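You operate a simulated robot arm through the tools that you are given. There is no shell and no other tool. Be economical: measure what you need, move in short steps, check, and stop when the job is done.

You are at the controls of a simulated two-armed robot. One attempt, no reset.

JOB
Wipe up the spill on the top of the long table with the green cloth and put it back.
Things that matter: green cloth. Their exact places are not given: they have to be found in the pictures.

It is judged by the outcome, as a careful person would: the job done as asked, and still so three seconds after it is handed in. It fails if anything else is knocked over, pushed out of place, dropped, spilled or broken. Flat cloth is picked up by pressing the open fingertips on it (5 to 10 N) and closing them slowly along it; thin cloth reads only 2 to 8 mm in the jaws.

ROBOT AND FRAMES
Two 7-joint arms with two-finger parallel grippers on one trunk, on a base that drives. Base frame: it is fixed to the floor where the robot stands at the start and does not move with it; the origin is under the middle of the robot, x ahead of it, y to its left, z up. Readings come in mm, rad, newtons and seconds.
The left shoulder is at the start at [60, 143, 938], the right one opposite. With the tool pointing down near the work surface each hand reaches from about 320 to 740 mm from the robot's upright axis, wherever it stands, measured 20 degrees to its own side. Payload 1.57 kg a hand.
The tool frame of a hand sits at the grasp point between the pads (the TCP): z along the fingers, y along the line on which they close. The tips reach 30 mm beyond it. The gripper opens to 110 mm. The fingers are 24 mm wide and 12 mm thick; the gripper's body (48 by 112 mm) begins 78 mm behind the TCP.
Orientation is that of the tool frame in the base frame, as [roll, pitch, yaw] about the fixed x, y, z axes, in that order (R = Rz(yaw) Ry(pitch) Rx(roll)). With the fingers straight down and closing along the base's y, the tool's x points along the base's -x, its y along +y and its z along -z.

CONTROLS
- The arms move only by the tool move_arm. It takes "left_commands", "right_commands" or both (then of equal length, played together; a hand with none holds still); each is a list of rows, each an object (a shift or turn left out is 0, a gripper value left out holds the last) with "travel": the shift along the base's x, y, z in mm, a list of three; "delta_rot": the turn, a rotation vector about the base's x, y, z in rad, a list of three; "grip": the opening, from 0 (shut) to 1 (fully open). In form: [{"travel": [dx, dy, dz], "delta_rot": [wx, wy, wz], "grip": grip}, ...]. A call has 1 to 8 rows; each row is the pose to reach, as a shift and turn from the pose commanded when the call began. Rows are played at 5 a second. More than 50 mm and 0.15 rad between two rows, or a gripper value outside its range, and nothing of the call is played. Where a pose cannot be reached the arm comes as near as it can. A force on the tool above 40 N (or 10 N above the force at the start of the call, whichever is more), or a blocked arm, ends the call early, and 0.2 s more pass. Each finger travels about 45 mm/s and halts on what it meets, pressing with about 33 N; the grip force reading is that of the motor and also rises with nothing between the fingers. The clock runs only during rows and for 0.2 s after the last one: add rows that repeat a pose to give the fingers time. The reply holds the time, the measured pose of the TCP, the force on the tool along the base axes, the opening and the grip force, in the units named above and with some noise, with the torque about the TCP (base axes, N m) and any sound that the robot's microphone picked up.
- Cameras (640 x 400 px; columns grow to the right, rows downward): "scene" is now at [35.6, -40.4, 1564]; the picture's right is [-0.49, -0.87, 0.00], its down [-0.64, 0.36, -0.68] and it looks along [0.59, -0.33, -0.74] (base axes); focal length 266 px, centre (320, 200). "left" rides on the left gripper at [70, -16, -141] in its tool frame; the picture's right is [0.23, 0.97, 0.00], its down [-0.85, 0.20, -0.48] and it looks along [-0.47, 0.11, 0.88] (tool axes); focal length 222 px, centre (320, 200). "right" rides on the right gripper at [70, 16, -141] in its tool frame; the picture's right is [-0.23, 0.97, 0.00], its down [-0.86, -0.20, -0.48] and it looks along [-0.47, -0.11, 0.88] (tool axes); focal length 222 px, centre (320, 200).
- snapshot(camera): a new picture of that camera. The clock stands still meanwhile.
- raise_lower(by): slides the trunk up (or, below 0, down) by that many mm; the arms and the scene camera ride with it, the base frame stays. It gives what a move gives, with no picture.
- drive_base(legs): drives the robot by 1 to 6 legs, each [ahead, left, turn to the left] in mm, mm and rad, along the robot's own axes; the way and the turn of a leg run together, so that a leg with both is an arc; at most 1500 mm and 3.142 rad a leg. The arms and the cameras ride along, it lands a little off, and it stops where it bumps. It gives what a move gives.
- pan_tilt(pan, tilt): turns the head with the scene camera to pan (to the left, within 1.501 rad either way) and tilt (down, from -0.506 to 1.204), counted from straight ahead of the robot. It gives what a move gives.
- measure_at(camera, pixels): for up to 12 pixels [column, row] of the newest picture of that camera ("zoom" is the newest enlarged one), the place [x, y, z] in the base frame of the surface seen there, good to about 2 mm, but the place of the scene camera against the robot may be out by one fixed shift of up to 25 mm in any direction. The clock stands still meanwhile.
- zoom(camera, box): a new picture of the part [left, top, right, bottom] of that camera's present view, enlarged. The clock stands still meanwhile.
- hand_in(): hands the job in; it is judged then, once.

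Go step by step. Measure first, check grasps and placings, and put right what went wrong. The budget is 80 turns and 78 pictures, counting those below and the enlarged ones. Unless the task says otherwise, let go and move clear before handing in, and close with one line.

The tools are called after "Call:" as name(argument=value, ...) on one line, values as JSON. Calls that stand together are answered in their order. move_arm: Moves the arms, as the interface text tells. Its arguments: {"type":"object","properties":{"left_commands":{"type":"array","items":{"type":"object","properties":{"travel":{"type":"array","items":{"type":"number"}},"delta_rot":{"type":"array","items":{"type":"number"}},"grip":{"type":"number"}}}},"right_commands":{"type":"array","items":{"type":"object","properties":{"travel":{"type":"array","items":{"type":"number"}},"delta_rot":{"type":"array","items":{"type":"number"}},"grip":{"type":"number"}}}}},"required":[]} The other tools are called the same way: raise_lower (by) slides the trunk up or down; drive_base (legs) drives the base; pan_tilt (pan, tilt) turns the head that bears the scene camera; snapshot (camera) takes a picture; measure_at (camera, pixels) gives the place of the surface under pixels of a picture; zoom (camera, box) takes an enlarged picture of a part of a camera's view; hand_in () hands the job in.

At the start:

```text
time: 0.0
left_ee_pos: [388.2, -36.5, 1118.9]
left_ee_rot: [-3.142, -0.001, 3.141]
left_force: [0.7, 0.2, 0.1]
left_ft_torque: [0.04, -0.02, 0.03]
left_gripper_width: 110.1
left_grasp_force: 0.0
right_ee_pos: [334.3, -459.2, 1129.6]
right_ee_rot: [3.141, 0.0, 3.141]
right_force: [0.0, 0.8, 0.1]
right_ft_torque: [0.01, 0.01, 0.03]
right_gripper_width: 109.9
right_grasp_force: 0.1
trunk travel left (down, up): [-537.0, 53.0]
robot x, y, heading: [1.0, -1.1, -0.0]
head pan, tilt: [-0.51, 0.827]
```

scene: 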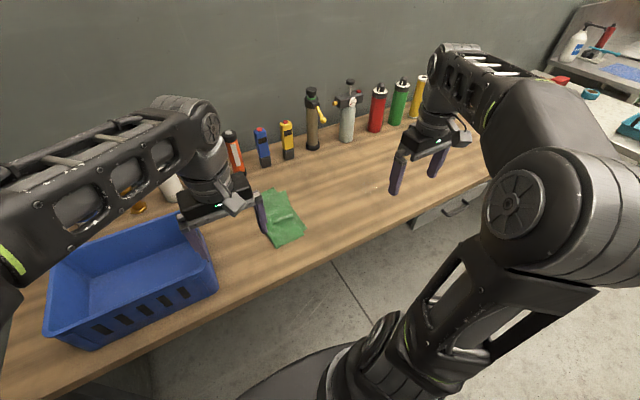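
right: 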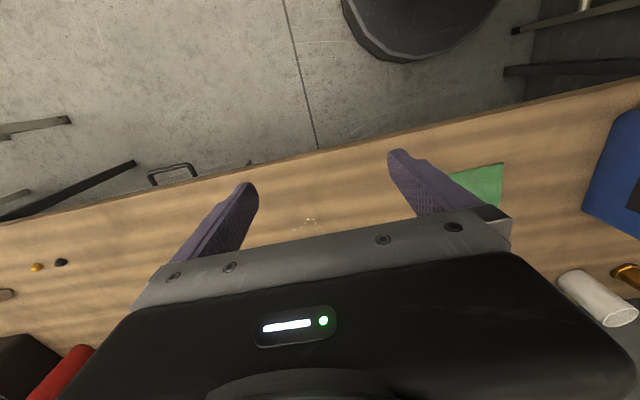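
left: 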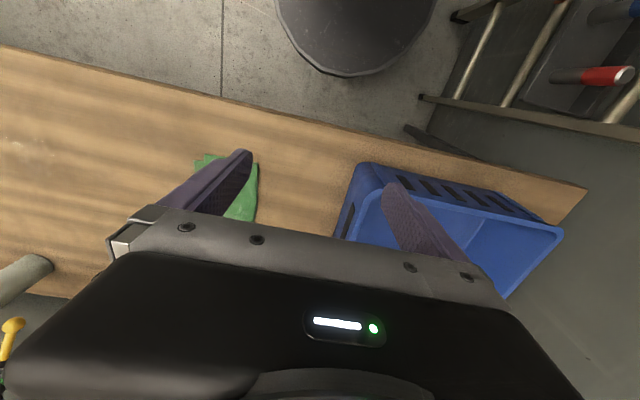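

The green cloth lies near scene (283,218), and there is a faint speckle in the right picture near (308,222), which may be the spill. I'll zoom in on both and measure.

Call:
zoom(camera="right", box=[240, 170, 400, 270])

Call:
zoom(camera="scene", box=[220, 120, 460, 270])

Call:
measure_at(camera="scene", pixels=[[283, 218], [270, 190], [285, 190], [303, 235], [275, 246], [380, 187], [215, 285], [330, 258], [480, 180], [313, 145]])

Call:
measure_at(camera="right", pixels=[[308, 222], [296, 226], [318, 226], [308, 216], [480, 185], [502, 165], [498, 205], [36, 267], [60, 262]])

```text
4.00 times, centred on (320, 220) of right
```

zoom: 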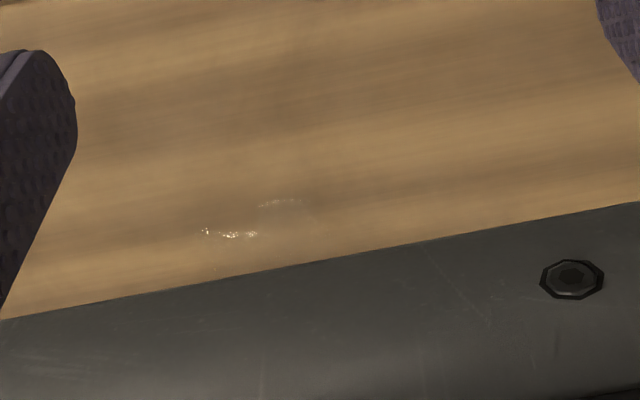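

```text
2.67 times, centred on (340, 195) of scene
```

zoom: 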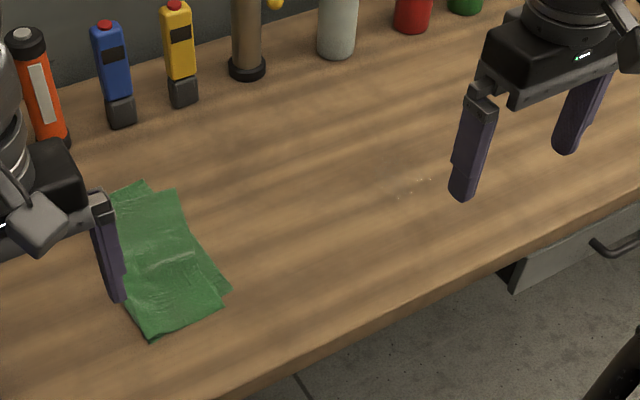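

```text
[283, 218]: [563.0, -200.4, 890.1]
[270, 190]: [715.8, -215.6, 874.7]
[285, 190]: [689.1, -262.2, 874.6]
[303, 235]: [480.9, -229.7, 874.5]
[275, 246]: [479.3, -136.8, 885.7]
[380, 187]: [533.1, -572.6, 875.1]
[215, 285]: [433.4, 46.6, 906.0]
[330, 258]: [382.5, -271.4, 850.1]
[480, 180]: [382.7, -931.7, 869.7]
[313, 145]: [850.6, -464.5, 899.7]
```

```text
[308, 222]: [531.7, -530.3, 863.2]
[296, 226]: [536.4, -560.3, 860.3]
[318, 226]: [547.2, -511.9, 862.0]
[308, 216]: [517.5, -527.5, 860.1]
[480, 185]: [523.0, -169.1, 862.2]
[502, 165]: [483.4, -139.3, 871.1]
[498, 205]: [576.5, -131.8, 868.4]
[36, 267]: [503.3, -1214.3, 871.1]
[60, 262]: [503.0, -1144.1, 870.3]
```

The cloth is near (575,-190) and the spill near (530,-535), on a tabletop at z≈862. I'll move the left hand out of the view and shift the right hand so its camera sees the spill better.

Call:
move_arm(left_commands=[{"travel": [0, 40, 10]}, {"travel": [0, 80, 20]}, {"travel": [-10, 120, 30]}, {"travel": [-20, 160, 40]}, {"travel": [-30, 200, 40]}], right_commands=[{"travel": [40, -10, 0]}, {"travel": [80, -20, 0]}, {"travel": [120, -20, 0]}, {"travel": [140, -20, 0]}, {"travel": [140, -20, 0]}])

Call:
snapshot(camera="right")

Call:
snapshot(camera="scene")

```text
time: 1.2
left_ee_pos: [374.7, 141.7, 1137.2]
left_ee_rot: [-3.14, 0.001, 3.138]
left_force: [0.5, 0.8, 0.5]
left_ft_torque: [-0.05, 0.02, -0.01]
left_gripper_width: 110.3
left_grasp_force: 0.1
left hand out of reach, approached as far as the arm can: row 2, 3, 4, 5
right_ee_pos: [404.2, -473.3, 1122.7]
right_ee_rot: [-3.138, 0.004, -3.141]
right_force: [0.4, 0.6, 0.8]
right_ft_torque: [-0.08, 0.01, 0.01]
right_gripper_width: 109.8
right_grasp_force: 0.1
right hand out of reach, approached as far as the arm can: row 2, 3, 4, 5
trunk travel left (down, up): [-537.0, 53.0]
robot x, y, heading: [2.8, -2.0, -0.003]
head pan, tilt: [-0.51, 0.827]
```

```text
72 pictures are left
```

right: 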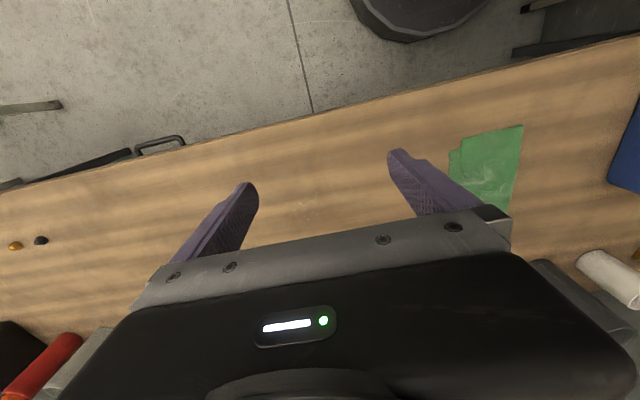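

```text
71 pictures are left
```

scene: 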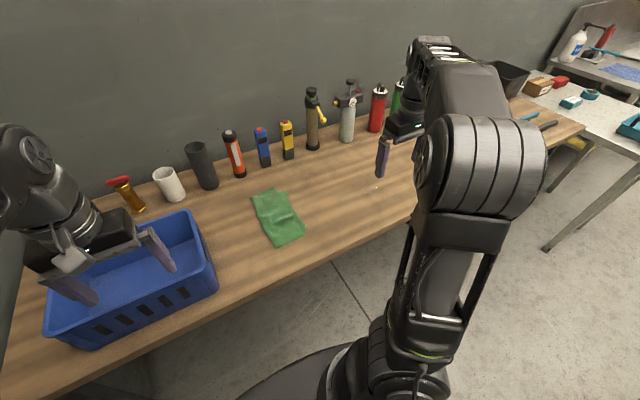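

The whole cloth is visible now, so I'll record its outline before touching it and zoom in on the spill.

Call:
zoom(camera="scene", box=[230, 160, 330, 260])

Call:
measure_at(camera="right", pixels=[[463, 139], [522, 126], [452, 152], [450, 170], [507, 213], [487, 165], [304, 212], [312, 110], [420, 80]])

Call:
zoom(camera="right", box=[250, 140, 390, 240])

Call:
zoom(camera="scene", box=[330, 140, 430, 210])

```text
4.00 times, centred on (280, 210) of scene
```

zoom: 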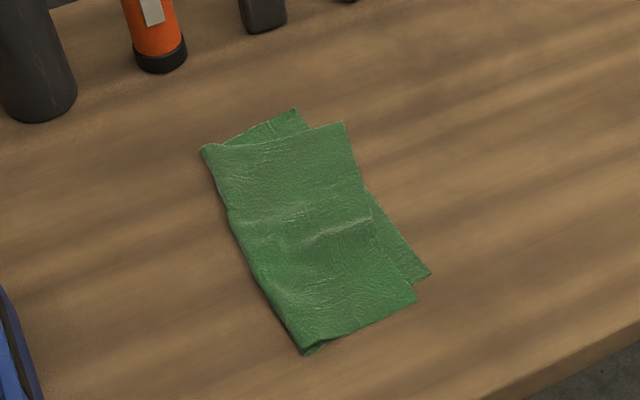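

```text
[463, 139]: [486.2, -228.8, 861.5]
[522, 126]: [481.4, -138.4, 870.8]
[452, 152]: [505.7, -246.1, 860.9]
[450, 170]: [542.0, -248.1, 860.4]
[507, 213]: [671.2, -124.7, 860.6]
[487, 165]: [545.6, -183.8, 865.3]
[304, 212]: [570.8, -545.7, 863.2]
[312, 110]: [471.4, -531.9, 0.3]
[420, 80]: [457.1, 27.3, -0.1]
```

```text
4.00 times, centred on (320, 190) of right
```

zoom: 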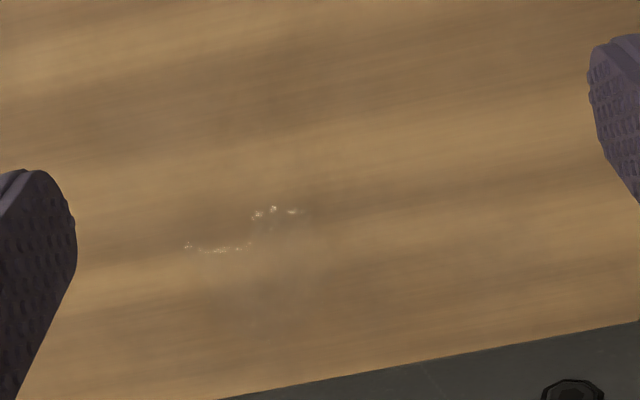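

```text
5.71 times, centred on (380, 175) of scene
```

zoom: 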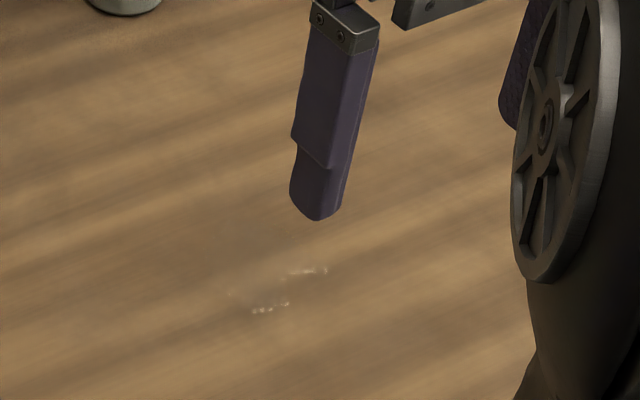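

The cloth spans roughly x 480–690, y −250 to −125, and the spill is a clear puddle near (565,−545). I'll drive sideways to the right so both are in comfortable reach of the right hand.

Call:
drive_base(legs=[[0, -200, 0]])

Call:
snapshot(camera="scene")

```text
time: 2.8
left_ee_pos: [375.6, -61.7, 1137.2]
left_ee_rot: [-3.141, -0.002, 3.139]
left_force: [0.9, -0.2, -1.2]
left_ft_torque: [0.04, -0.01, -0.01]
left_gripper_width: 109.8
left_grasp_force: 0.1
right_ee_pos: [402.8, -676.6, 1121.1]
right_ee_rot: [-3.138, 0.005, 3.142]
right_force: [0.2, -0.3, -0.7]
right_ft_torque: [0.0, 0.02, 0.01]
right_gripper_width: 110.2
right_grasp_force: 0.1
trunk travel left (down, up): [-537.0, 53.0]
robot x, y, heading: [-1.0, -202.8, -0.004]
head pan, tilt: [-0.51, 0.827]
```

```text
67 pictures are left
```

scene: 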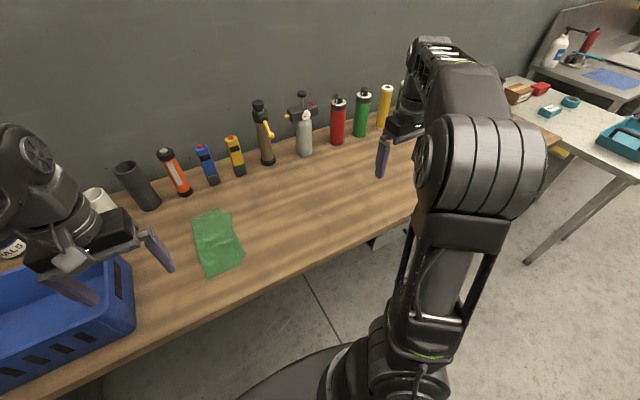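

The right hand is at (403,−677,1121). I'll move it to above the near side of the spill for a close look.

Call:
move_arm(right_commands=[{"travel": [15, 33, -30]}, {"travel": [30, 60, -55]}, {"travel": [50, 88, -80]}, {"travel": [70, 112, -105]}, {"travel": [80, 132, -121]}, {"travel": [80, 132, -121]}])

Call:
snapshot(camera="right")

Call:
snapshot(camera="scene")

```text
time: 4.2
left_ee_pos: [375.5, -61.6, 1138.4]
left_ee_rot: [3.14, 0.001, 3.14]
left_force: [-0.4, -0.6, -0.3]
left_ft_torque: [0.06, -0.03, 0.01]
left_gripper_width: 110.1
left_grasp_force: 0.0
right_ee_pos: [484.6, -534.0, 1009.2]
right_ee_rot: [-3.139, 0.004, 3.14]
right_force: [-0.4, -0.6, -0.2]
right_ft_torque: [0.04, -0.05, -0.05]
right_gripper_width: 109.8
right_grasp_force: 0.1
right hand out of reach, approached as far as the arm can: row 4, 5, 6
trunk travel left (down, up): [-537.0, 53.0]
robot x, y, heading: [-2.5, -200.2, -0.005]
head pan, tilt: [-0.51, 0.827]
```

```text
66 pictures are left
```

right: 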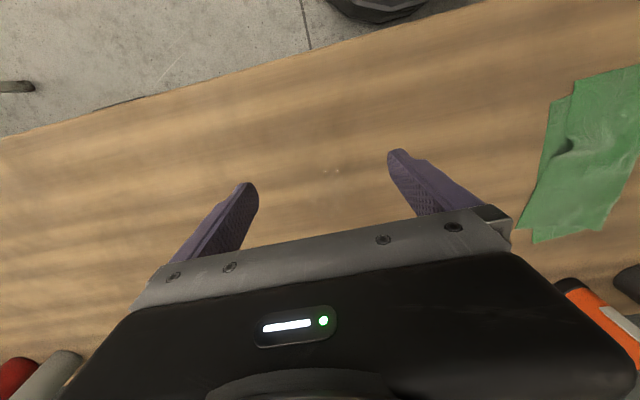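

```text
65 pictures are left
```

scene: 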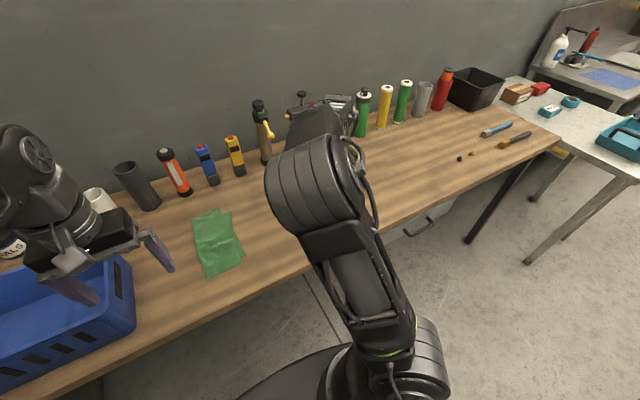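

Call:
zoom(camera="right", box=[250, 120, 410, 220])

Call:
measure_at(camera="right", pixels=[[325, 171], [337, 169], [345, 176], [300, 180], [375, 160], [340, 150], [330, 190], [578, 80], [638, 66], [530, 240], [572, 97], [548, 110], [605, 228], [520, 228]])

```text
4.00 times, centred on (330, 170) of right
```

zoom: 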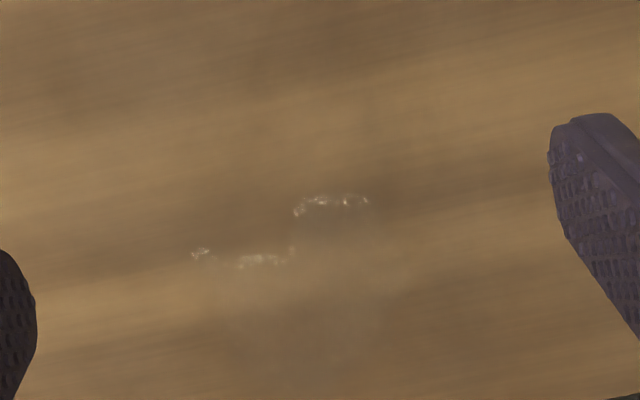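

```text
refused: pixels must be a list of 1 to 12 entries
```

The highlights at zoom (200–370, 195–265) look like the near edge of a hazy puddle below them. I'll measure those and the cloth outline.

Call:
measure_at(camera="right", pixels=[[300, 184], [315, 185], [324, 173], [342, 170], [320, 215], [355, 200], [578, 80], [638, 66], [530, 240], [548, 110], [605, 228], [520, 228]])

Call:
move_arm(right_commands=[{"travel": [0, -40, 20]}, {"travel": [0, -80, 20]}, {"travel": [0, -120, 20]}, {"travel": [0, -140, 20]}])

Call:
snapshot(camera="right")

Call:
zoom(camera="scene", box=[240, 140, 400, 240])

```text
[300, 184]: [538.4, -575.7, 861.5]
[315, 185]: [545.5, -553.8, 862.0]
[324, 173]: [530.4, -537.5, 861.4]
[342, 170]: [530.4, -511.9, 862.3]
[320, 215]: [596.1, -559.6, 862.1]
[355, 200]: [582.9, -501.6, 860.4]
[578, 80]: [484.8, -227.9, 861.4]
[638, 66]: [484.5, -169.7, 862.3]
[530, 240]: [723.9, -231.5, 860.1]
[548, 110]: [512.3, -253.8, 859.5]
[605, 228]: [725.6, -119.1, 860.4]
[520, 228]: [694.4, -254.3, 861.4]
```

```text
time: 5.2
left_ee_pos: [376.3, -60.8, 1138.1]
left_ee_rot: [3.14, 0.0, 3.139]
left_force: [-0.5, 0.5, 0.1]
left_ft_torque: [0.0, 0.0, 0.03]
left_gripper_width: 109.8
left_grasp_force: 0.1
right_ee_pos: [464.8, -575.3, 1045.6]
right_ee_rot: [-3.138, 0.003, 3.14]
right_force: [-0.4, -0.4, -0.6]
right_ft_torque: [-0.03, 0.03, -0.02]
right_gripper_width: 110.0
right_grasp_force: 0.0
right hand out of reach, approached as far as the arm can: row 1, 2, 3, 4
trunk travel left (down, up): [-537.0, 53.0]
robot x, y, heading: [-1.0, -202.0, 0.0]
head pan, tilt: [-0.51, 0.827]
```

```text
63 pictures are left
```

right: 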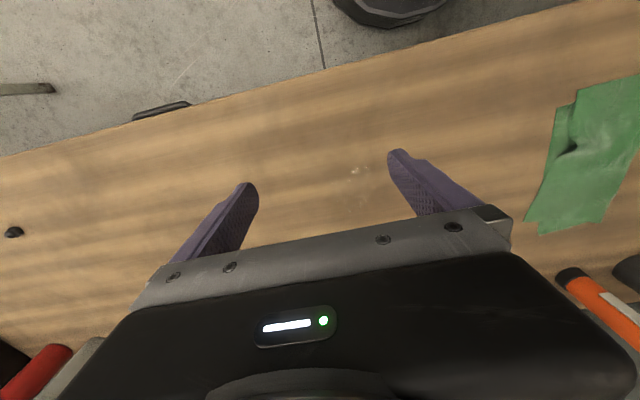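

```text
4.00 times, centred on (320, 190) of scene
```

zoom: 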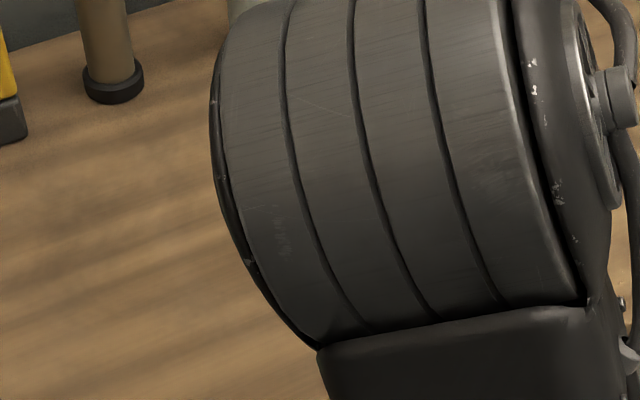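

Call:
zoom(camera="right", box=[270, 120, 430, 220])

Call:
pan_tilt(pan=-0.45, tilt=0.9)

Call:
measure_at(camera="right", pixels=[[350, 172], [358, 168], [365, 172], [350, 210], [578, 93], [530, 232], [552, 115], [525, 220]])

```text
4.00 times, centred on (350, 170) of right
```

zoom: 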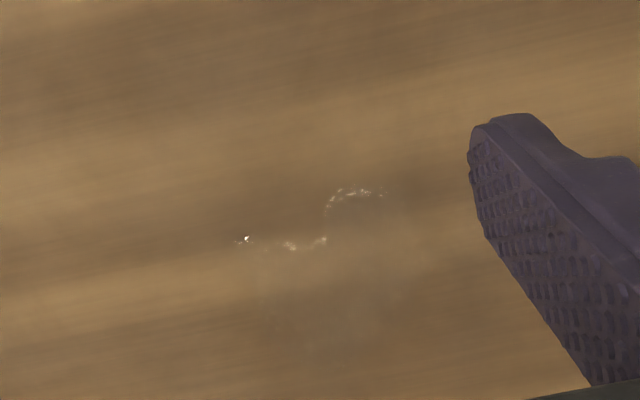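

```text
time: 5.8
left_ee_pos: [375.8, -58.9, 1138.4]
left_ee_rot: [-3.14, 0.001, 3.14]
left_force: [0.4, 0.4, -0.7]
left_ft_torque: [-0.02, -0.01, -0.02]
left_gripper_width: 110.2
left_grasp_force: 0.0
right_ee_pos: [463.7, -574.9, 1046.0]
right_ee_rot: [-3.137, 0.004, 3.141]
right_force: [-0.7, 0.2, -0.3]
right_ft_torque: [-0.02, -0.01, 0.04]
right_gripper_width: 109.9
right_grasp_force: 0.0
trunk travel left (down, up): [-537.0, 53.0]
robot x, y, heading: [-3.6, -200.3, -0.003]
head pan, tilt: [-0.45, 0.901]
```

```text
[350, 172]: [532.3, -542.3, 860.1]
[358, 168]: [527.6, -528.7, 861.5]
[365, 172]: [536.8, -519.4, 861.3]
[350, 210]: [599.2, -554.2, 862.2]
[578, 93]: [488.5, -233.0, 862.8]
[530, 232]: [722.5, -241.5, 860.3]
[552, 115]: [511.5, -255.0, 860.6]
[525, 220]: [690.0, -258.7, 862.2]
```

The spill's near edge is fixed at x≈530–545, y≈−580 to −505, and the cloth spans x 484–723, y −255 to −120. I'll pull the left hand back and bring the right hand above the cloth's centre, which clears the scene camera's view of the spill.

Call:
move_arm(right_commands=[{"travel": [10, 48, 0]}, {"travel": [20, 95, -5]}, {"travel": [35, 140, -15]}, {"travel": [50, 185, -25]}, {"travel": [70, 230, -35]}, {"travel": [90, 272, -45]}, {"travel": [110, 315, -55]}, {"travel": [125, 355, -60]}], left_commands=[{"travel": [-20, 10, 0]}, {"travel": [-40, 25, 0]}, {"travel": [-60, 40, 0]}, {"travel": [-80, 60, 0]}, {"travel": [-90, 80, 0]}, {"travel": [-90, 100, 0]}, {"travel": [-90, 110, 0]}, {"travel": [-90, 110, 0]}])

Call:
snapshot(camera="scene")

Call:
snapshot(camera="right")

```text
refused: row 5 steps farther than a row can; nothing moved
```

```text
60 pictures are left
```

scene: 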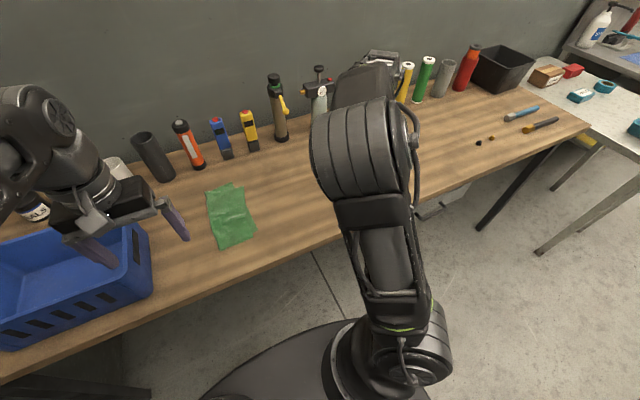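

```text
59 pictures are left
```

right: 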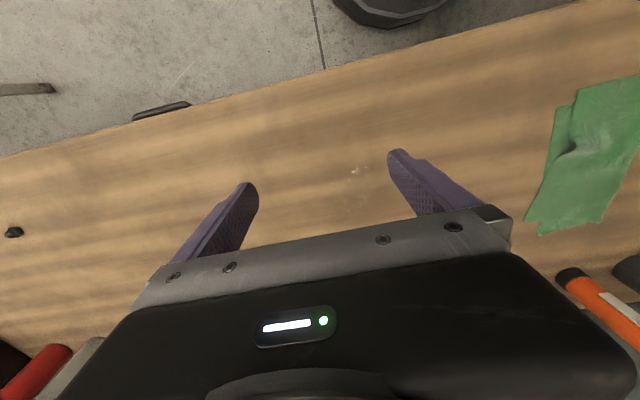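

The move was refused because a row stepped slightly too far. I'll send it again with smaller steps.

Call:
move_arm(right_commands=[{"travel": [10, 45, 0]}, {"travel": [20, 88, -5]}, {"travel": [32, 131, -12]}, {"travel": [44, 174, -20]}, {"travel": [56, 217, -28]}, {"travel": [70, 260, -36]}, {"travel": [84, 303, -44]}, {"travel": [98, 346, -52]}], left_commands=[{"travel": [-20, 10, 0]}, {"travel": [-40, 25, 0]}, {"travel": [-60, 40, 0]}, {"travel": [-80, 60, 0]}, {"travel": [-90, 80, 0]}, {"travel": [-90, 100, 0]}, {"travel": [-90, 110, 0]}, {"travel": [-90, 110, 0]}])

Call:
snapshot(camera="scene")

Call:
snapshot(camera="right")

```text
time: 7.7
left_ee_pos: [290.8, 55.0, 1120.6]
left_ee_rot: [-3.141, 0.002, 3.141]
left_force: [-0.1, -0.7, 0.4]
left_ft_torque: [0.02, 0.0, -0.01]
left_gripper_width: 110.4
left_grasp_force: 0.1
left hand out of reach, approached as far as the arm can: row 1, 2, 3, 4, 5, 6, 7, 8
right_ee_pos: [562.8, -233.3, 992.7]
right_ee_rot: [-3.139, 0.0, 3.139]
right_force: [0.5, 0.2, 0.7]
right_ft_torque: [0.0, 0.03, -0.01]
right_gripper_width: 109.9
right_grasp_force: 0.1
trunk travel left (down, up): [-537.0, 53.0]
robot x, y, heading: [-4.2, -201.0, 0.001]
head pan, tilt: [-0.45, 0.901]
```

```text
58 pictures are left
```

scene: 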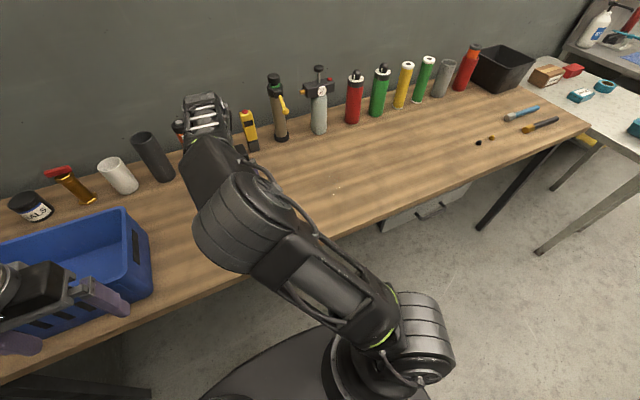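

```text
57 pictures are left
```

right: 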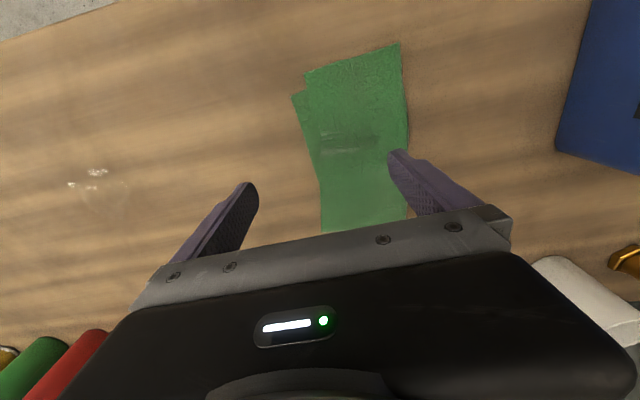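

From here the spill outline shows at right (70–130, 168–210). I'll zoom in on it and measure the cloth corners.

Call:
zoom(camera="right", box=[20, 130, 180, 230])

Call:
measure_at(camera="right", pixels=[[72, 184], [97, 172], [130, 185], [125, 212], [82, 205], [305, 72], [399, 44], [293, 95], [315, 160], [405, 150], [348, 145], [408, 215]])

Call:
zoom(camera="scene", box=[290, 155, 390, 220])

```text
4.00 times, centred on (100, 180) of right
```

zoom: 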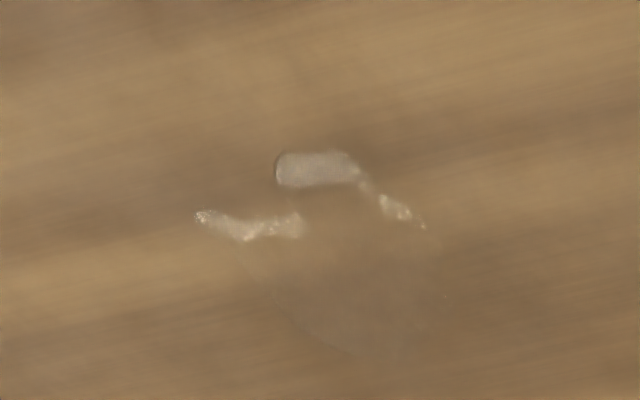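

```text
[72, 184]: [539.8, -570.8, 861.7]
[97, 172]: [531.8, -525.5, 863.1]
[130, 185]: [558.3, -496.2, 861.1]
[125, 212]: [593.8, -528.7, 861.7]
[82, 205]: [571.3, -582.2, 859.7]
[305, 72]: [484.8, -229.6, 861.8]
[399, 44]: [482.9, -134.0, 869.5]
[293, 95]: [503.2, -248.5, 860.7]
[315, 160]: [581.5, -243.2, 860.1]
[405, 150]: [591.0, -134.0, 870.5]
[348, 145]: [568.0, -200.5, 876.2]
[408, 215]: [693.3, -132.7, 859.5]
```

```text
6.15 times, centred on (340, 188) of scene
```

zoom: 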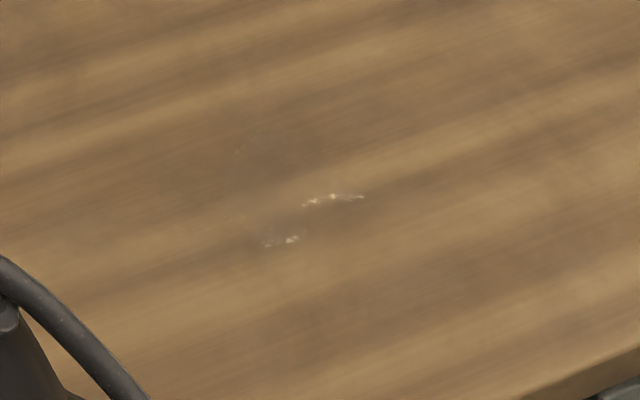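

The spill covers about x 525–605, y −580 to −490, and the cloth's centre is about (600,−188). I'll go above the cloth centre with the jaws partly closed, then descend.

Call:
move_arm(right_commands=[{"travel": [18, 22, -20], "grip": 0.45}, {"travel": [37, 45, -45], "grip": 0.45}, {"travel": [37, 45, -75], "grip": 0.45}, {"travel": [37, 45, -85], "grip": 0.45}, {"travel": [37, 45, -85], "grip": 0.45}])

Call:
snapshot(camera="right")

```text
time: 8.8
left_ee_pos: [290.5, 54.8, 1119.9]
left_ee_rot: [-3.14, 0.002, 3.14]
left_force: [0.0, -1.0, 0.2]
left_ft_torque: [0.0, 0.03, -0.02]
left_gripper_width: 109.7
left_grasp_force: 0.1
right_ee_pos: [600.3, -186.9, 908.4]
right_ee_rot: [-3.138, 0.004, 3.141]
right_force: [-0.4, 0.5, 0.7]
right_ft_torque: [-0.02, 0.02, 0.01]
right_gripper_width: 49.4
right_grasp_force: 0.0
trunk travel left (down, up): [-537.0, 53.0]
robot x, y, heading: [-0.1, -202.0, -0.003]
head pan, tilt: [-0.45, 0.901]
```

```text
54 pictures are left
```

right: 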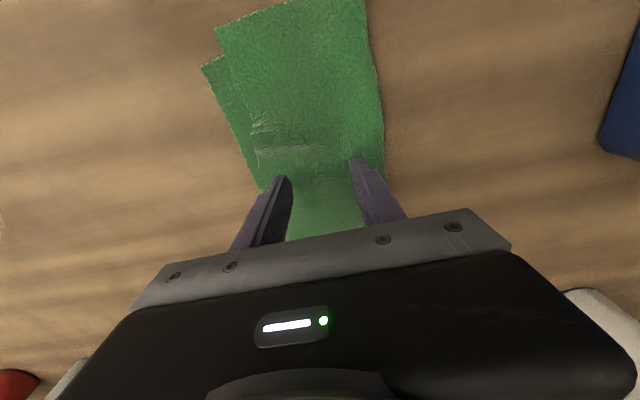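

The tips straddle the cloth's middle at (255–380, 160–200), about 12 mm above it. I'll press down in small steps.

Call:
move_arm(right_commands=[{"travel": [0, 0, -5]}, {"travel": [0, 0, -9]}, {"travel": [0, 0, -12]}, {"travel": [0, 0, -14]}, {"travel": [0, 0, -15]}])

```text
time: 10.1
left_ee_pos: [290.8, 56.4, 1120.5]
left_ee_rot: [-3.142, 0.002, 3.139]
left_force: [0.6, 0.3, 0.2]
left_ft_torque: [-0.01, -0.01, 0.0]
left_gripper_width: 109.8
left_grasp_force: 0.0
right_ee_pos: [598.9, -185.0, 892.3]
right_ee_rot: [-3.137, 0.004, -3.141]
right_force: [1.2, 0.2, -0.9]
right_ft_torque: [0.01, 0.0, -0.01]
right_gripper_width: 49.4
right_grasp_force: 0.0
trunk travel left (down, up): [-537.0, 53.0]
robot x, y, heading: [-0.9, -199.2, -0.0]
head pan, tilt: [-0.45, 0.901]
```

There's hardly any force yet at z=892. I'll keep going in 1 mm steps.

Call:
move_arm(right_commands=[{"travel": [0, 0, -1]}, {"travel": [0, 0, -2]}, {"travel": [0, 0, -3]}, {"travel": [0, 0, -3]}])

```text
time: 11.1
left_ee_pos: [289.2, 54.8, 1119.2]
left_ee_rot: [-3.141, 0.002, 3.139]
left_force: [-0.7, 0.3, -0.6]
left_ft_torque: [-0.03, 0.0, 0.01]
left_gripper_width: 110.2
left_grasp_force: 0.1
right_ee_pos: [598.2, -184.9, 892.3]
right_ee_rot: [-3.14, 0.006, -3.142]
right_force: [-3.2, -1.7, 18.7]
right_ft_torque: [0.31, 0.16, 0.07]
right_gripper_width: 49.3
right_grasp_force: 0.0
trunk travel left (down, up): [-537.0, 53.0]
robot x, y, heading: [0.6, -199.2, 0.001]
head pan, tilt: [-0.45, 0.901]
```

The force is 18.7 N, which is too much. I'll back off 1.7 mm, then close slowly.

Call:
move_arm(right_commands=[{"travel": [0, 0, 1.7]}, {"travel": [0, 0, 1.7], "grip": 0.38}, {"travel": [0, 0, 1.7], "grip": 0.3}, {"travel": [0, 0, 1.7], "grip": 0.22}, {"travel": [0, 0, 1.7], "grip": 0.14}, {"travel": [0, 0, 1.7], "grip": 0.06}, {"travel": [0, 0, 1.7], "grip": 0.0}, {"travel": [0, 0, 1.7], "grip": 0.0}])

Call:
snapshot(camera="right")

```text
time: 12.8
left_ee_pos: [289.3, 55.4, 1119.8]
left_ee_rot: [-3.141, 0.002, 3.139]
left_force: [-0.5, -0.2, 0.8]
left_ft_torque: [0.0, 0.01, 0.0]
left_gripper_width: 109.7
left_grasp_force: 0.1
right_ee_pos: [598.5, -185.8, 891.7]
right_ee_rot: [-3.137, 0.006, 3.141]
right_force: [-0.4, 0.2, 13.2]
right_ft_torque: [0.01, 0.02, 0.02]
right_gripper_width: 4.7
right_grasp_force: 25.6
trunk travel left (down, up): [-537.0, 53.0]
robot x, y, heading: [1.8, -197.9, -0.002]
head pan, tilt: [-0.45, 0.901]
```

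```text
53 pictures are left
```

right: 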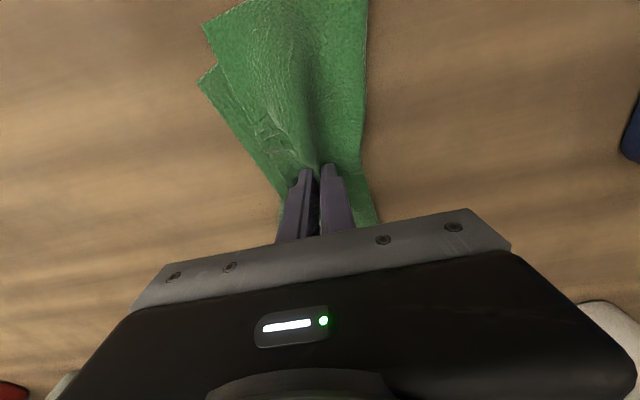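

The cloth is pinched (4.7 mm, 26 N) with a fold between the fingers. I'll lift and check that it holds.

Call:
move_arm(right_commands=[{"travel": [0, 0, 25]}, {"travel": [0, 0, 50]}, {"travel": [0, 0, 75]}, {"travel": [0, 0, 75]}])

Call:
snapshot(camera="right")

Call:
snapshot(camera="scene")

```text
time: 13.8
left_ee_pos: [290.1, 54.9, 1119.8]
left_ee_rot: [-3.14, 0.002, 3.139]
left_force: [0.2, -0.2, 0.0]
left_ft_torque: [0.01, 0.01, 0.0]
left_gripper_width: 110.1
left_grasp_force: 0.1
right_ee_pos: [598.4, -184.9, 965.2]
right_ee_rot: [-3.14, 0.003, 3.142]
right_force: [0.0, -0.9, 0.4]
right_ft_torque: [0.0, 0.01, -0.01]
right_gripper_width: 2.5
right_grasp_force: 23.9
trunk travel left (down, up): [-537.0, 53.0]
robot x, y, heading: [1.7, -194.9, -0.003]
head pan, tilt: [-0.45, 0.901]
```

```text
52 pictures are left
```

right: 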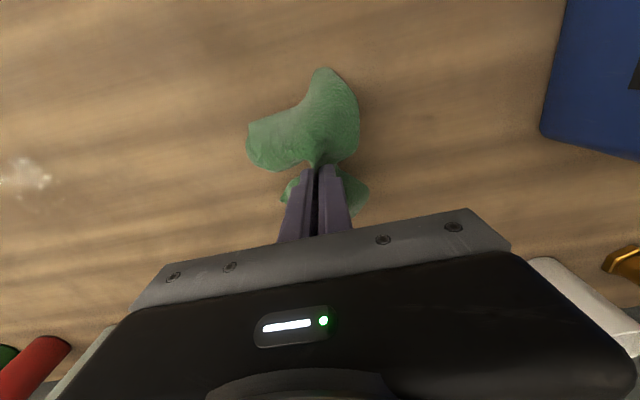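

```text
51 pictures are left
```

scene: 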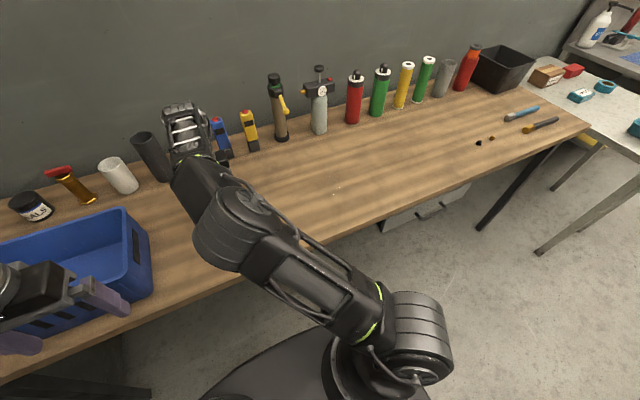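

The cloth is held. I'll carry it over to the spill.

Call:
move_arm(right_commands=[{"travel": [-4, -43, 0]}, {"travel": [-8, -86, 0]}, {"travel": [-12, -129, 0]}, {"travel": [-16, -172, 0]}, {"travel": [-20, -215, 0]}, {"travel": [-25, -258, 0]}, {"travel": [-30, -301, 0]}, {"travel": [-35, -340, 0]}])

Call:
snapshot(camera="right")

```text
time: 15.7
left_ee_pos: [290.6, 54.7, 1119.7]
left_ee_rot: [3.141, 0.002, 3.141]
left_force: [-0.1, 0.6, -0.7]
left_ft_torque: [0.01, 0.01, -0.05]
left_gripper_width: 109.8
left_grasp_force: 0.2
right_ee_pos: [521.3, -478.9, 982.7]
right_ee_rot: [-3.137, 0.004, 3.141]
right_force: [0.5, -0.5, -0.1]
right_ft_torque: [0.0, -0.02, -0.01]
right_gripper_width: 2.5
right_grasp_force: 23.9
right hand out of reach, approached as far as the arm can: row 5, 6, 7, 8
trunk travel left (down, up): [-537.0, 53.0]
robot x, y, heading: [-3.3, -203.3, -0.001]
head pan, tilt: [-0.45, 0.901]
```

```text
50 pictures are left
```

right: 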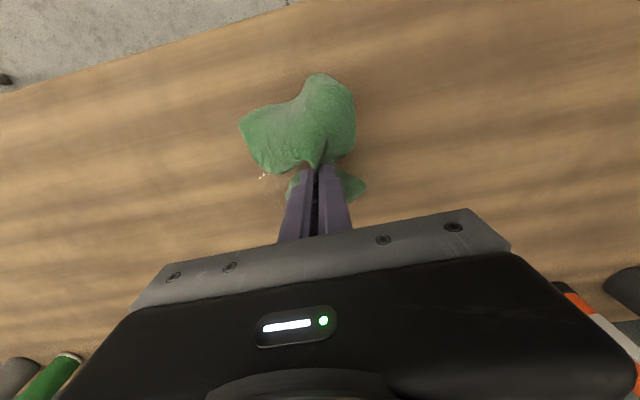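

The reach is short here, so I'll drive another 220 mm to the right with the cloth lifted.

Call:
drive_base(legs=[[0, -220, 0]])

Call:
snapshot(camera="scene")

```text
time: 17.3
left_ee_pos: [289.1, -165.2, 1120.6]
left_ee_rot: [3.14, 0.001, 3.14]
left_force: [-0.5, -0.2, 0.6]
left_ft_torque: [0.04, 0.0, 0.01]
left_gripper_width: 110.0
left_grasp_force: 0.0
right_ee_pos: [519.3, -697.9, 983.4]
right_ee_rot: [-3.14, 0.003, 3.139]
right_force: [0.0, -0.7, -0.5]
right_ft_torque: [0.03, -0.01, -0.01]
right_gripper_width: 2.8
right_grasp_force: 24.3
trunk travel left (down, up): [-537.0, 53.0]
robot x, y, heading: [-2.9, -419.0, -0.005]
head pan, tilt: [-0.45, 0.901]
```

```text
49 pictures are left
```

scene: 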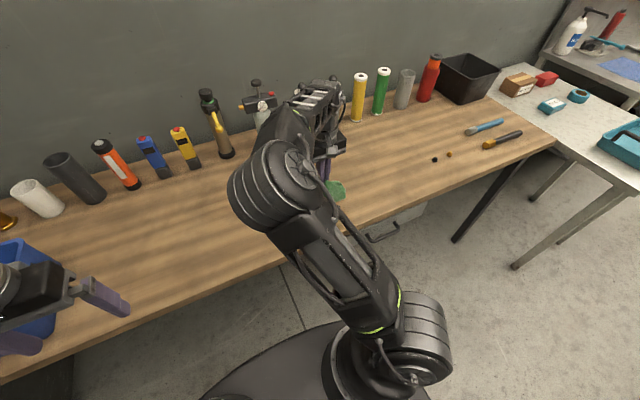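

The right hand is at (519,−698,983). I'll bring it over the spill centre (563,−535) and partly lower it.

Call:
move_arm(right_commands=[{"travel": [10, 40, 0]}, {"travel": [22, 80, 0]}, {"travel": [34, 120, -5]}, {"travel": [44, 160, -15]}, {"travel": [44, 163, -45]}, {"travel": [44, 163, -60]}])

Call:
snapshot(camera="right")

```text
time: 18.7
left_ee_pos: [291.1, -164.4, 1120.4]
left_ee_rot: [3.141, 0.001, 3.14]
left_force: [-0.4, -0.4, 0.5]
left_ft_torque: [-0.03, 0.01, 0.04]
left_gripper_width: 110.0
left_grasp_force: 0.1
right_ee_pos: [563.3, -533.6, 922.9]
right_ee_rot: [-3.137, 0.005, 3.139]
right_force: [-0.4, 1.4, 0.7]
right_ft_torque: [-0.02, 0.01, 0.01]
right_gripper_width: 2.6
right_grasp_force: 24.2
trunk travel left (down, up): [-537.0, 53.0]
robot x, y, heading: [4.7, -420.2, -0.002]
head pan, tilt: [-0.45, 0.901]
```

```text
48 pictures are left
```

right: 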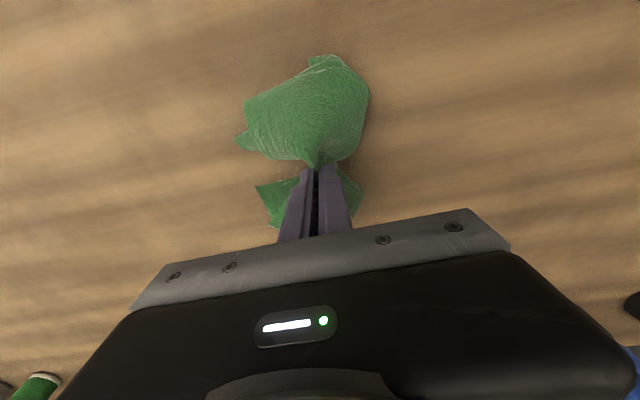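

The cloth is above the spill. I'll lower it to the table until there's light pressure.

Call:
move_arm(right_commands=[{"travel": [0, 0, -12]}, {"travel": [0, 0, -22]}, {"travel": [0, 0, -27]}, {"travel": [0, 0, -29]}, {"travel": [0, 0, -30]}, {"travel": [0, 0, -31]}, {"travel": [0, 0, -31]}])

```text
time: 20.3
left_ee_pos: [289.6, -163.3, 1119.8]
left_ee_rot: [-3.14, 0.002, 3.14]
left_force: [-0.2, 0.3, -0.6]
left_ft_torque: [0.01, 0.03, 0.02]
left_gripper_width: 110.3
left_grasp_force: 0.1
right_ee_pos: [563.6, -534.0, 893.4]
right_ee_rot: [-3.139, 0.005, -3.141]
right_force: [1.0, 1.6, 17.8]
right_ft_torque: [0.13, -0.01, 0.02]
right_gripper_width: 2.7
right_grasp_force: 24.1
trunk travel left (down, up): [-537.0, 53.0]
robot x, y, heading: [-2.3, -421.6, -0.001]
head pan, tilt: [-0.45, 0.901]
```

Contact is firm at 17.8 N. I'll ease off 1 mm and wipe in strokes along y.

Call:
move_arm(right_commands=[{"travel": [-20, -25, 1]}, {"travel": [-40, -55, 1]}, {"travel": [-40, -20, 1]}, {"travel": [-40, 20, 1]}, {"travel": [-40, 55, 1]}, {"travel": [-20, 55, 1]}, {"travel": [-20, 15, 1]}, {"travel": [-20, -25, 1]}])

```text
time: 22.1
left_ee_pos: [289.1, -163.7, 1119.3]
left_ee_rot: [-3.142, 0.003, 3.139]
left_force: [0.2, 0.3, 0.7]
left_ft_torque: [0.0, 0.0, 0.02]
left_gripper_width: 109.9
left_grasp_force: 0.0
right_ee_pos: [543.3, -559.5, 894.2]
right_ee_rot: [-3.139, 0.004, -3.141]
right_force: [-0.2, 1.9, 3.2]
right_ft_torque: [0.08, -0.03, 0.01]
right_gripper_width: 2.7
right_grasp_force: 23.8
trunk travel left (down, up): [-537.0, 53.0]
robot x, y, heading: [-0.9, -413.8, -0.002]
head pan, tilt: [-0.45, 0.901]
```

The stroke ran cleanly, but the force has fallen to 3 N. I'll press 0.7 mm deeper and carry on toward the far side.

Call:
move_arm(right_commands=[{"travel": [0, -30, -0.7]}, {"travel": [20, -30, -0.7]}, {"travel": [20, 10, -0.7]}, {"travel": [20, 50, -0.7]}, {"travel": [20, 80, -0.7]}, {"travel": [40, 80, -0.7]}, {"travel": [40, 40, -0.7]}, {"travel": [40, 0, -0.7]}])

Call:
move_arm(right_commands=[{"travel": [0, -30, 0]}, {"travel": [20, -30, 0]}, {"travel": [20, 10, 0]}, {"travel": [20, 50, 0]}, {"travel": [20, 80, 0]}, {"travel": [40, 80, 0]}, {"travel": [40, 40, 0]}, {"travel": [40, 0, 0]}])

```text
time: 23.9
left_ee_pos: [288.2, -162.6, 1119.2]
left_ee_rot: [-3.138, 0.002, 3.141]
left_force: [-0.4, -0.2, 0.4]
left_ft_torque: [0.0, -0.01, -0.02]
left_gripper_width: 109.8
left_grasp_force: 0.1
right_ee_pos: [584.7, -559.9, 892.6]
right_ee_rot: [-3.139, 0.005, -3.141]
right_force: [-0.6, 3.6, 7.9]
right_ft_torque: [0.11, 0.01, 0.0]
right_gripper_width: 3.0
right_grasp_force: 24.3
trunk travel left (down, up): [-537.0, 53.0]
robot x, y, heading: [-0.8, -416.3, -0.002]
head pan, tilt: [-0.45, 0.901]
```

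```text
time: 25.7
left_ee_pos: [289.4, -164.4, 1120.7]
left_ee_rot: [3.141, 0.002, 3.141]
left_force: [-0.7, 0.2, 0.2]
left_ft_torque: [0.03, -0.02, 0.02]
left_gripper_width: 110.2
left_grasp_force: 0.0
right_ee_pos: [595.1, -548.5, 895.7]
right_ee_rot: [-3.138, 0.005, -3.141]
right_force: [0.2, 0.6, -0.3]
right_ft_torque: [0.04, 0.02, -0.01]
right_gripper_width: 2.5
right_grasp_force: 23.7
right hand out of reach, approached as far as the arm can: row 1, 2, 3, 6, 7, 8
trunk travel left (down, up): [-537.0, 53.0]
robot x, y, heading: [-4.2, -419.2, 0.002]
head pan, tilt: [-0.45, 0.901]
```

The far strokes hit the reach limit near x=595. I'll lift, move left and check what remains.

Call:
move_arm(right_commands=[{"travel": [-10, 10, 30]}, {"travel": [-30, 45, 60]}, {"travel": [-50, 90, 70]}, {"travel": [-60, 135, 70]}, {"travel": [-60, 180, 70]}, {"travel": [-60, 210, 70]}, {"travel": [-60, 210, 70]}])

Call:
snapshot(camera="right")

Call:
snapshot(camera="scene")

```text
refused: row 2 steps farther than a row can; nothing moved
```

```text
47 pictures are left
```

right: 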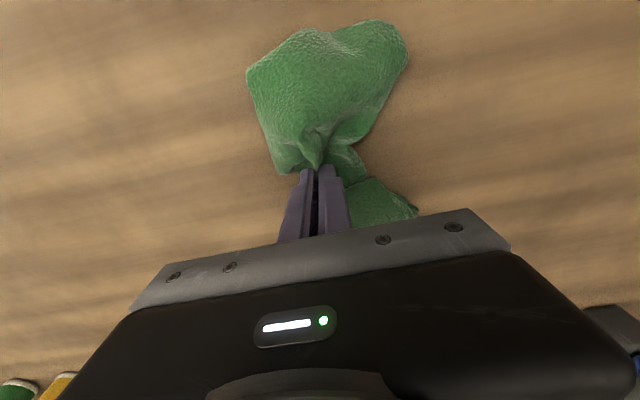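

```text
46 pictures are left
```

scene: 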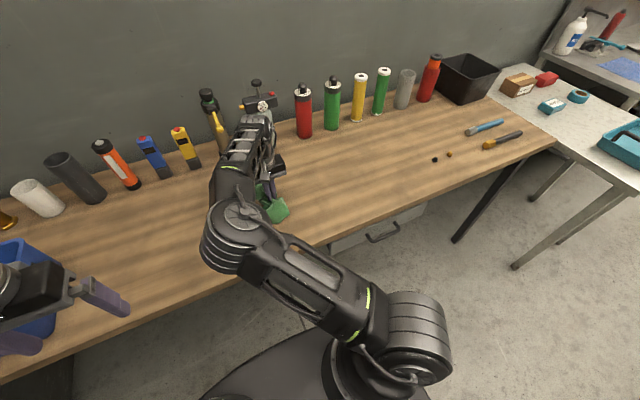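

Call:
move_arm(right_commands=[{"travel": [-5, 5, 30]}, {"travel": [-20, 35, 60]}, {"travel": [-35, 75, 70]}, {"travel": [-45, 120, 70]}, {"travel": [-50, 165, 70]}, {"travel": [-50, 210, 70]}, {"travel": [-50, 240, 70]}, {"travel": [-50, 240, 70]}])

Call:
snapshot(camera="right")

Call:
snapshot(camera="scene")

```text
time: 27.5
left_ee_pos: [290.5, -163.2, 1120.1]
left_ee_rot: [-3.141, 0.002, 3.141]
left_force: [-0.7, 0.5, -0.2]
left_ft_torque: [-0.02, 0.0, 0.01]
left_gripper_width: 109.7
left_grasp_force: 0.1
right_ee_pos: [544.8, -308.8, 966.3]
right_ee_rot: [-3.137, 0.004, 3.14]
right_force: [0.4, -1.0, 0.7]
right_ft_torque: [0.0, -0.01, 0.0]
right_gripper_width: 2.6
right_grasp_force: 23.7
trunk travel left (down, up): [-537.0, 53.0]
robot x, y, heading: [-0.6, -419.7, 0.0]
head pan, tilt: [-0.45, 0.901]
```

```text
45 pictures are left
```

right: 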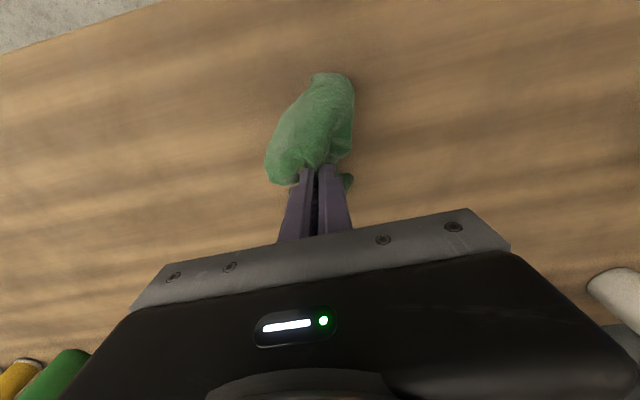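

```text
44 pictures are left
```

scene: 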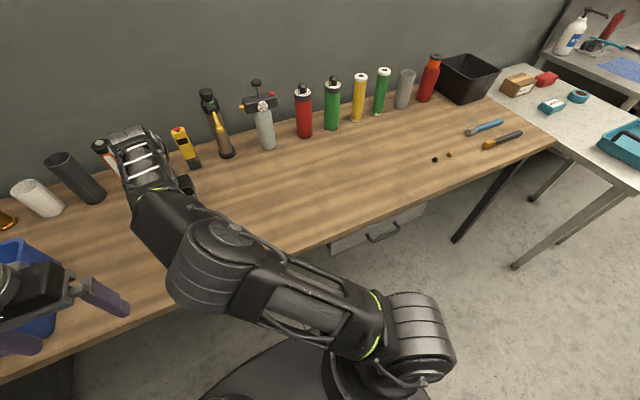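

No highlights are visible now where the spill was. I'll zoom in on that place in both cameras.

Call:
zoom(camera="right", box=[40, 120, 200, 220])

Call:
zoom(camera="scene", box=[210, 150, 350, 240])

Call:
measure_at(camera="right", pixels=[[100, 180], [130, 190], [150, 200], [110, 220], [180, 220]])

```text
4.00 times, centred on (120, 170) of right
```

zoom: 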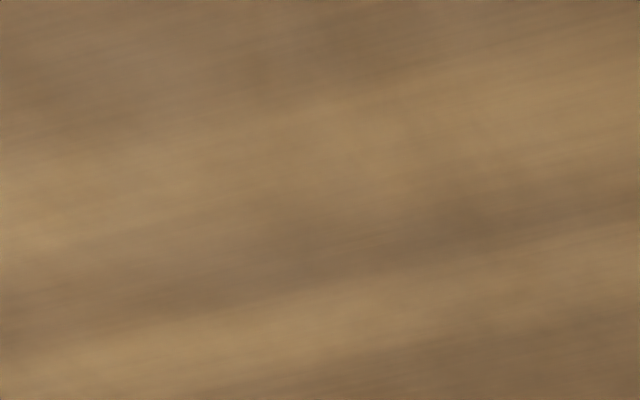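

```text
4.44 times, centred on (280, 195) of scene
```

zoom: 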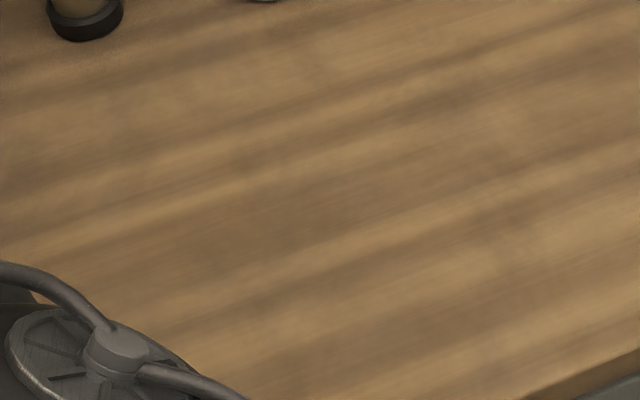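

```text
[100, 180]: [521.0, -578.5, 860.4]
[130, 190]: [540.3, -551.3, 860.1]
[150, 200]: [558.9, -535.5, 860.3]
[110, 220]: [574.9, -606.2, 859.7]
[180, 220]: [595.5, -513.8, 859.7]
```

The area looks clean. I'll move to the viewpoint where the spill showed best earlier (about (560,−235,992)) to confirm.

Call:
move_arm(right_commands=[{"travel": [5, 35, 10]}, {"travel": [15, 73, 26]}, {"travel": [15, 73, 26]}])

Call:
zoom(camera="right", box=[20, 130, 180, 230])

```text
time: 28.3
left_ee_pos: [290.5, -165.5, 1120.1]
left_ee_rot: [3.141, 0.001, 3.14]
left_force: [0.7, -0.1, 0.6]
left_ft_torque: [0.03, 0.02, -0.01]
left_gripper_width: 109.7
left_grasp_force: 0.0
right_ee_pos: [552.6, -260.5, 977.3]
right_ee_rot: [3.138, 0.009, 3.141]
right_force: [-0.5, 0.0, -0.8]
right_ft_torque: [0.03, 0.03, 0.01]
right_gripper_width: 2.7
right_grasp_force: 23.7
right hand out of reach, approached as far as the arm can: row 2, 3
trunk travel left (down, up): [-537.0, 53.0]
robot x, y, heading: [-0.4, -419.5, -0.007]
head pan, tilt: [-0.45, 0.901]
```

```text
4.00 times, centred on (100, 180) of right
```

zoom: 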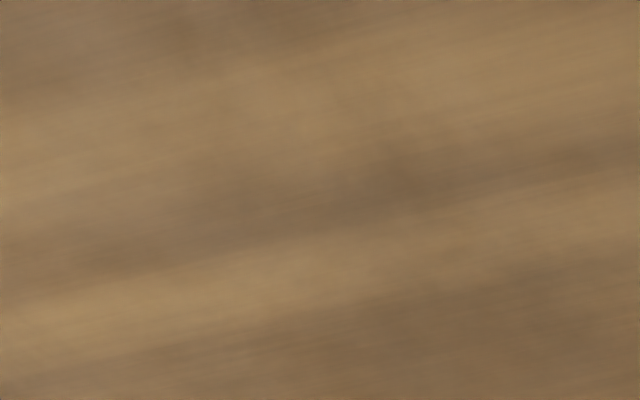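

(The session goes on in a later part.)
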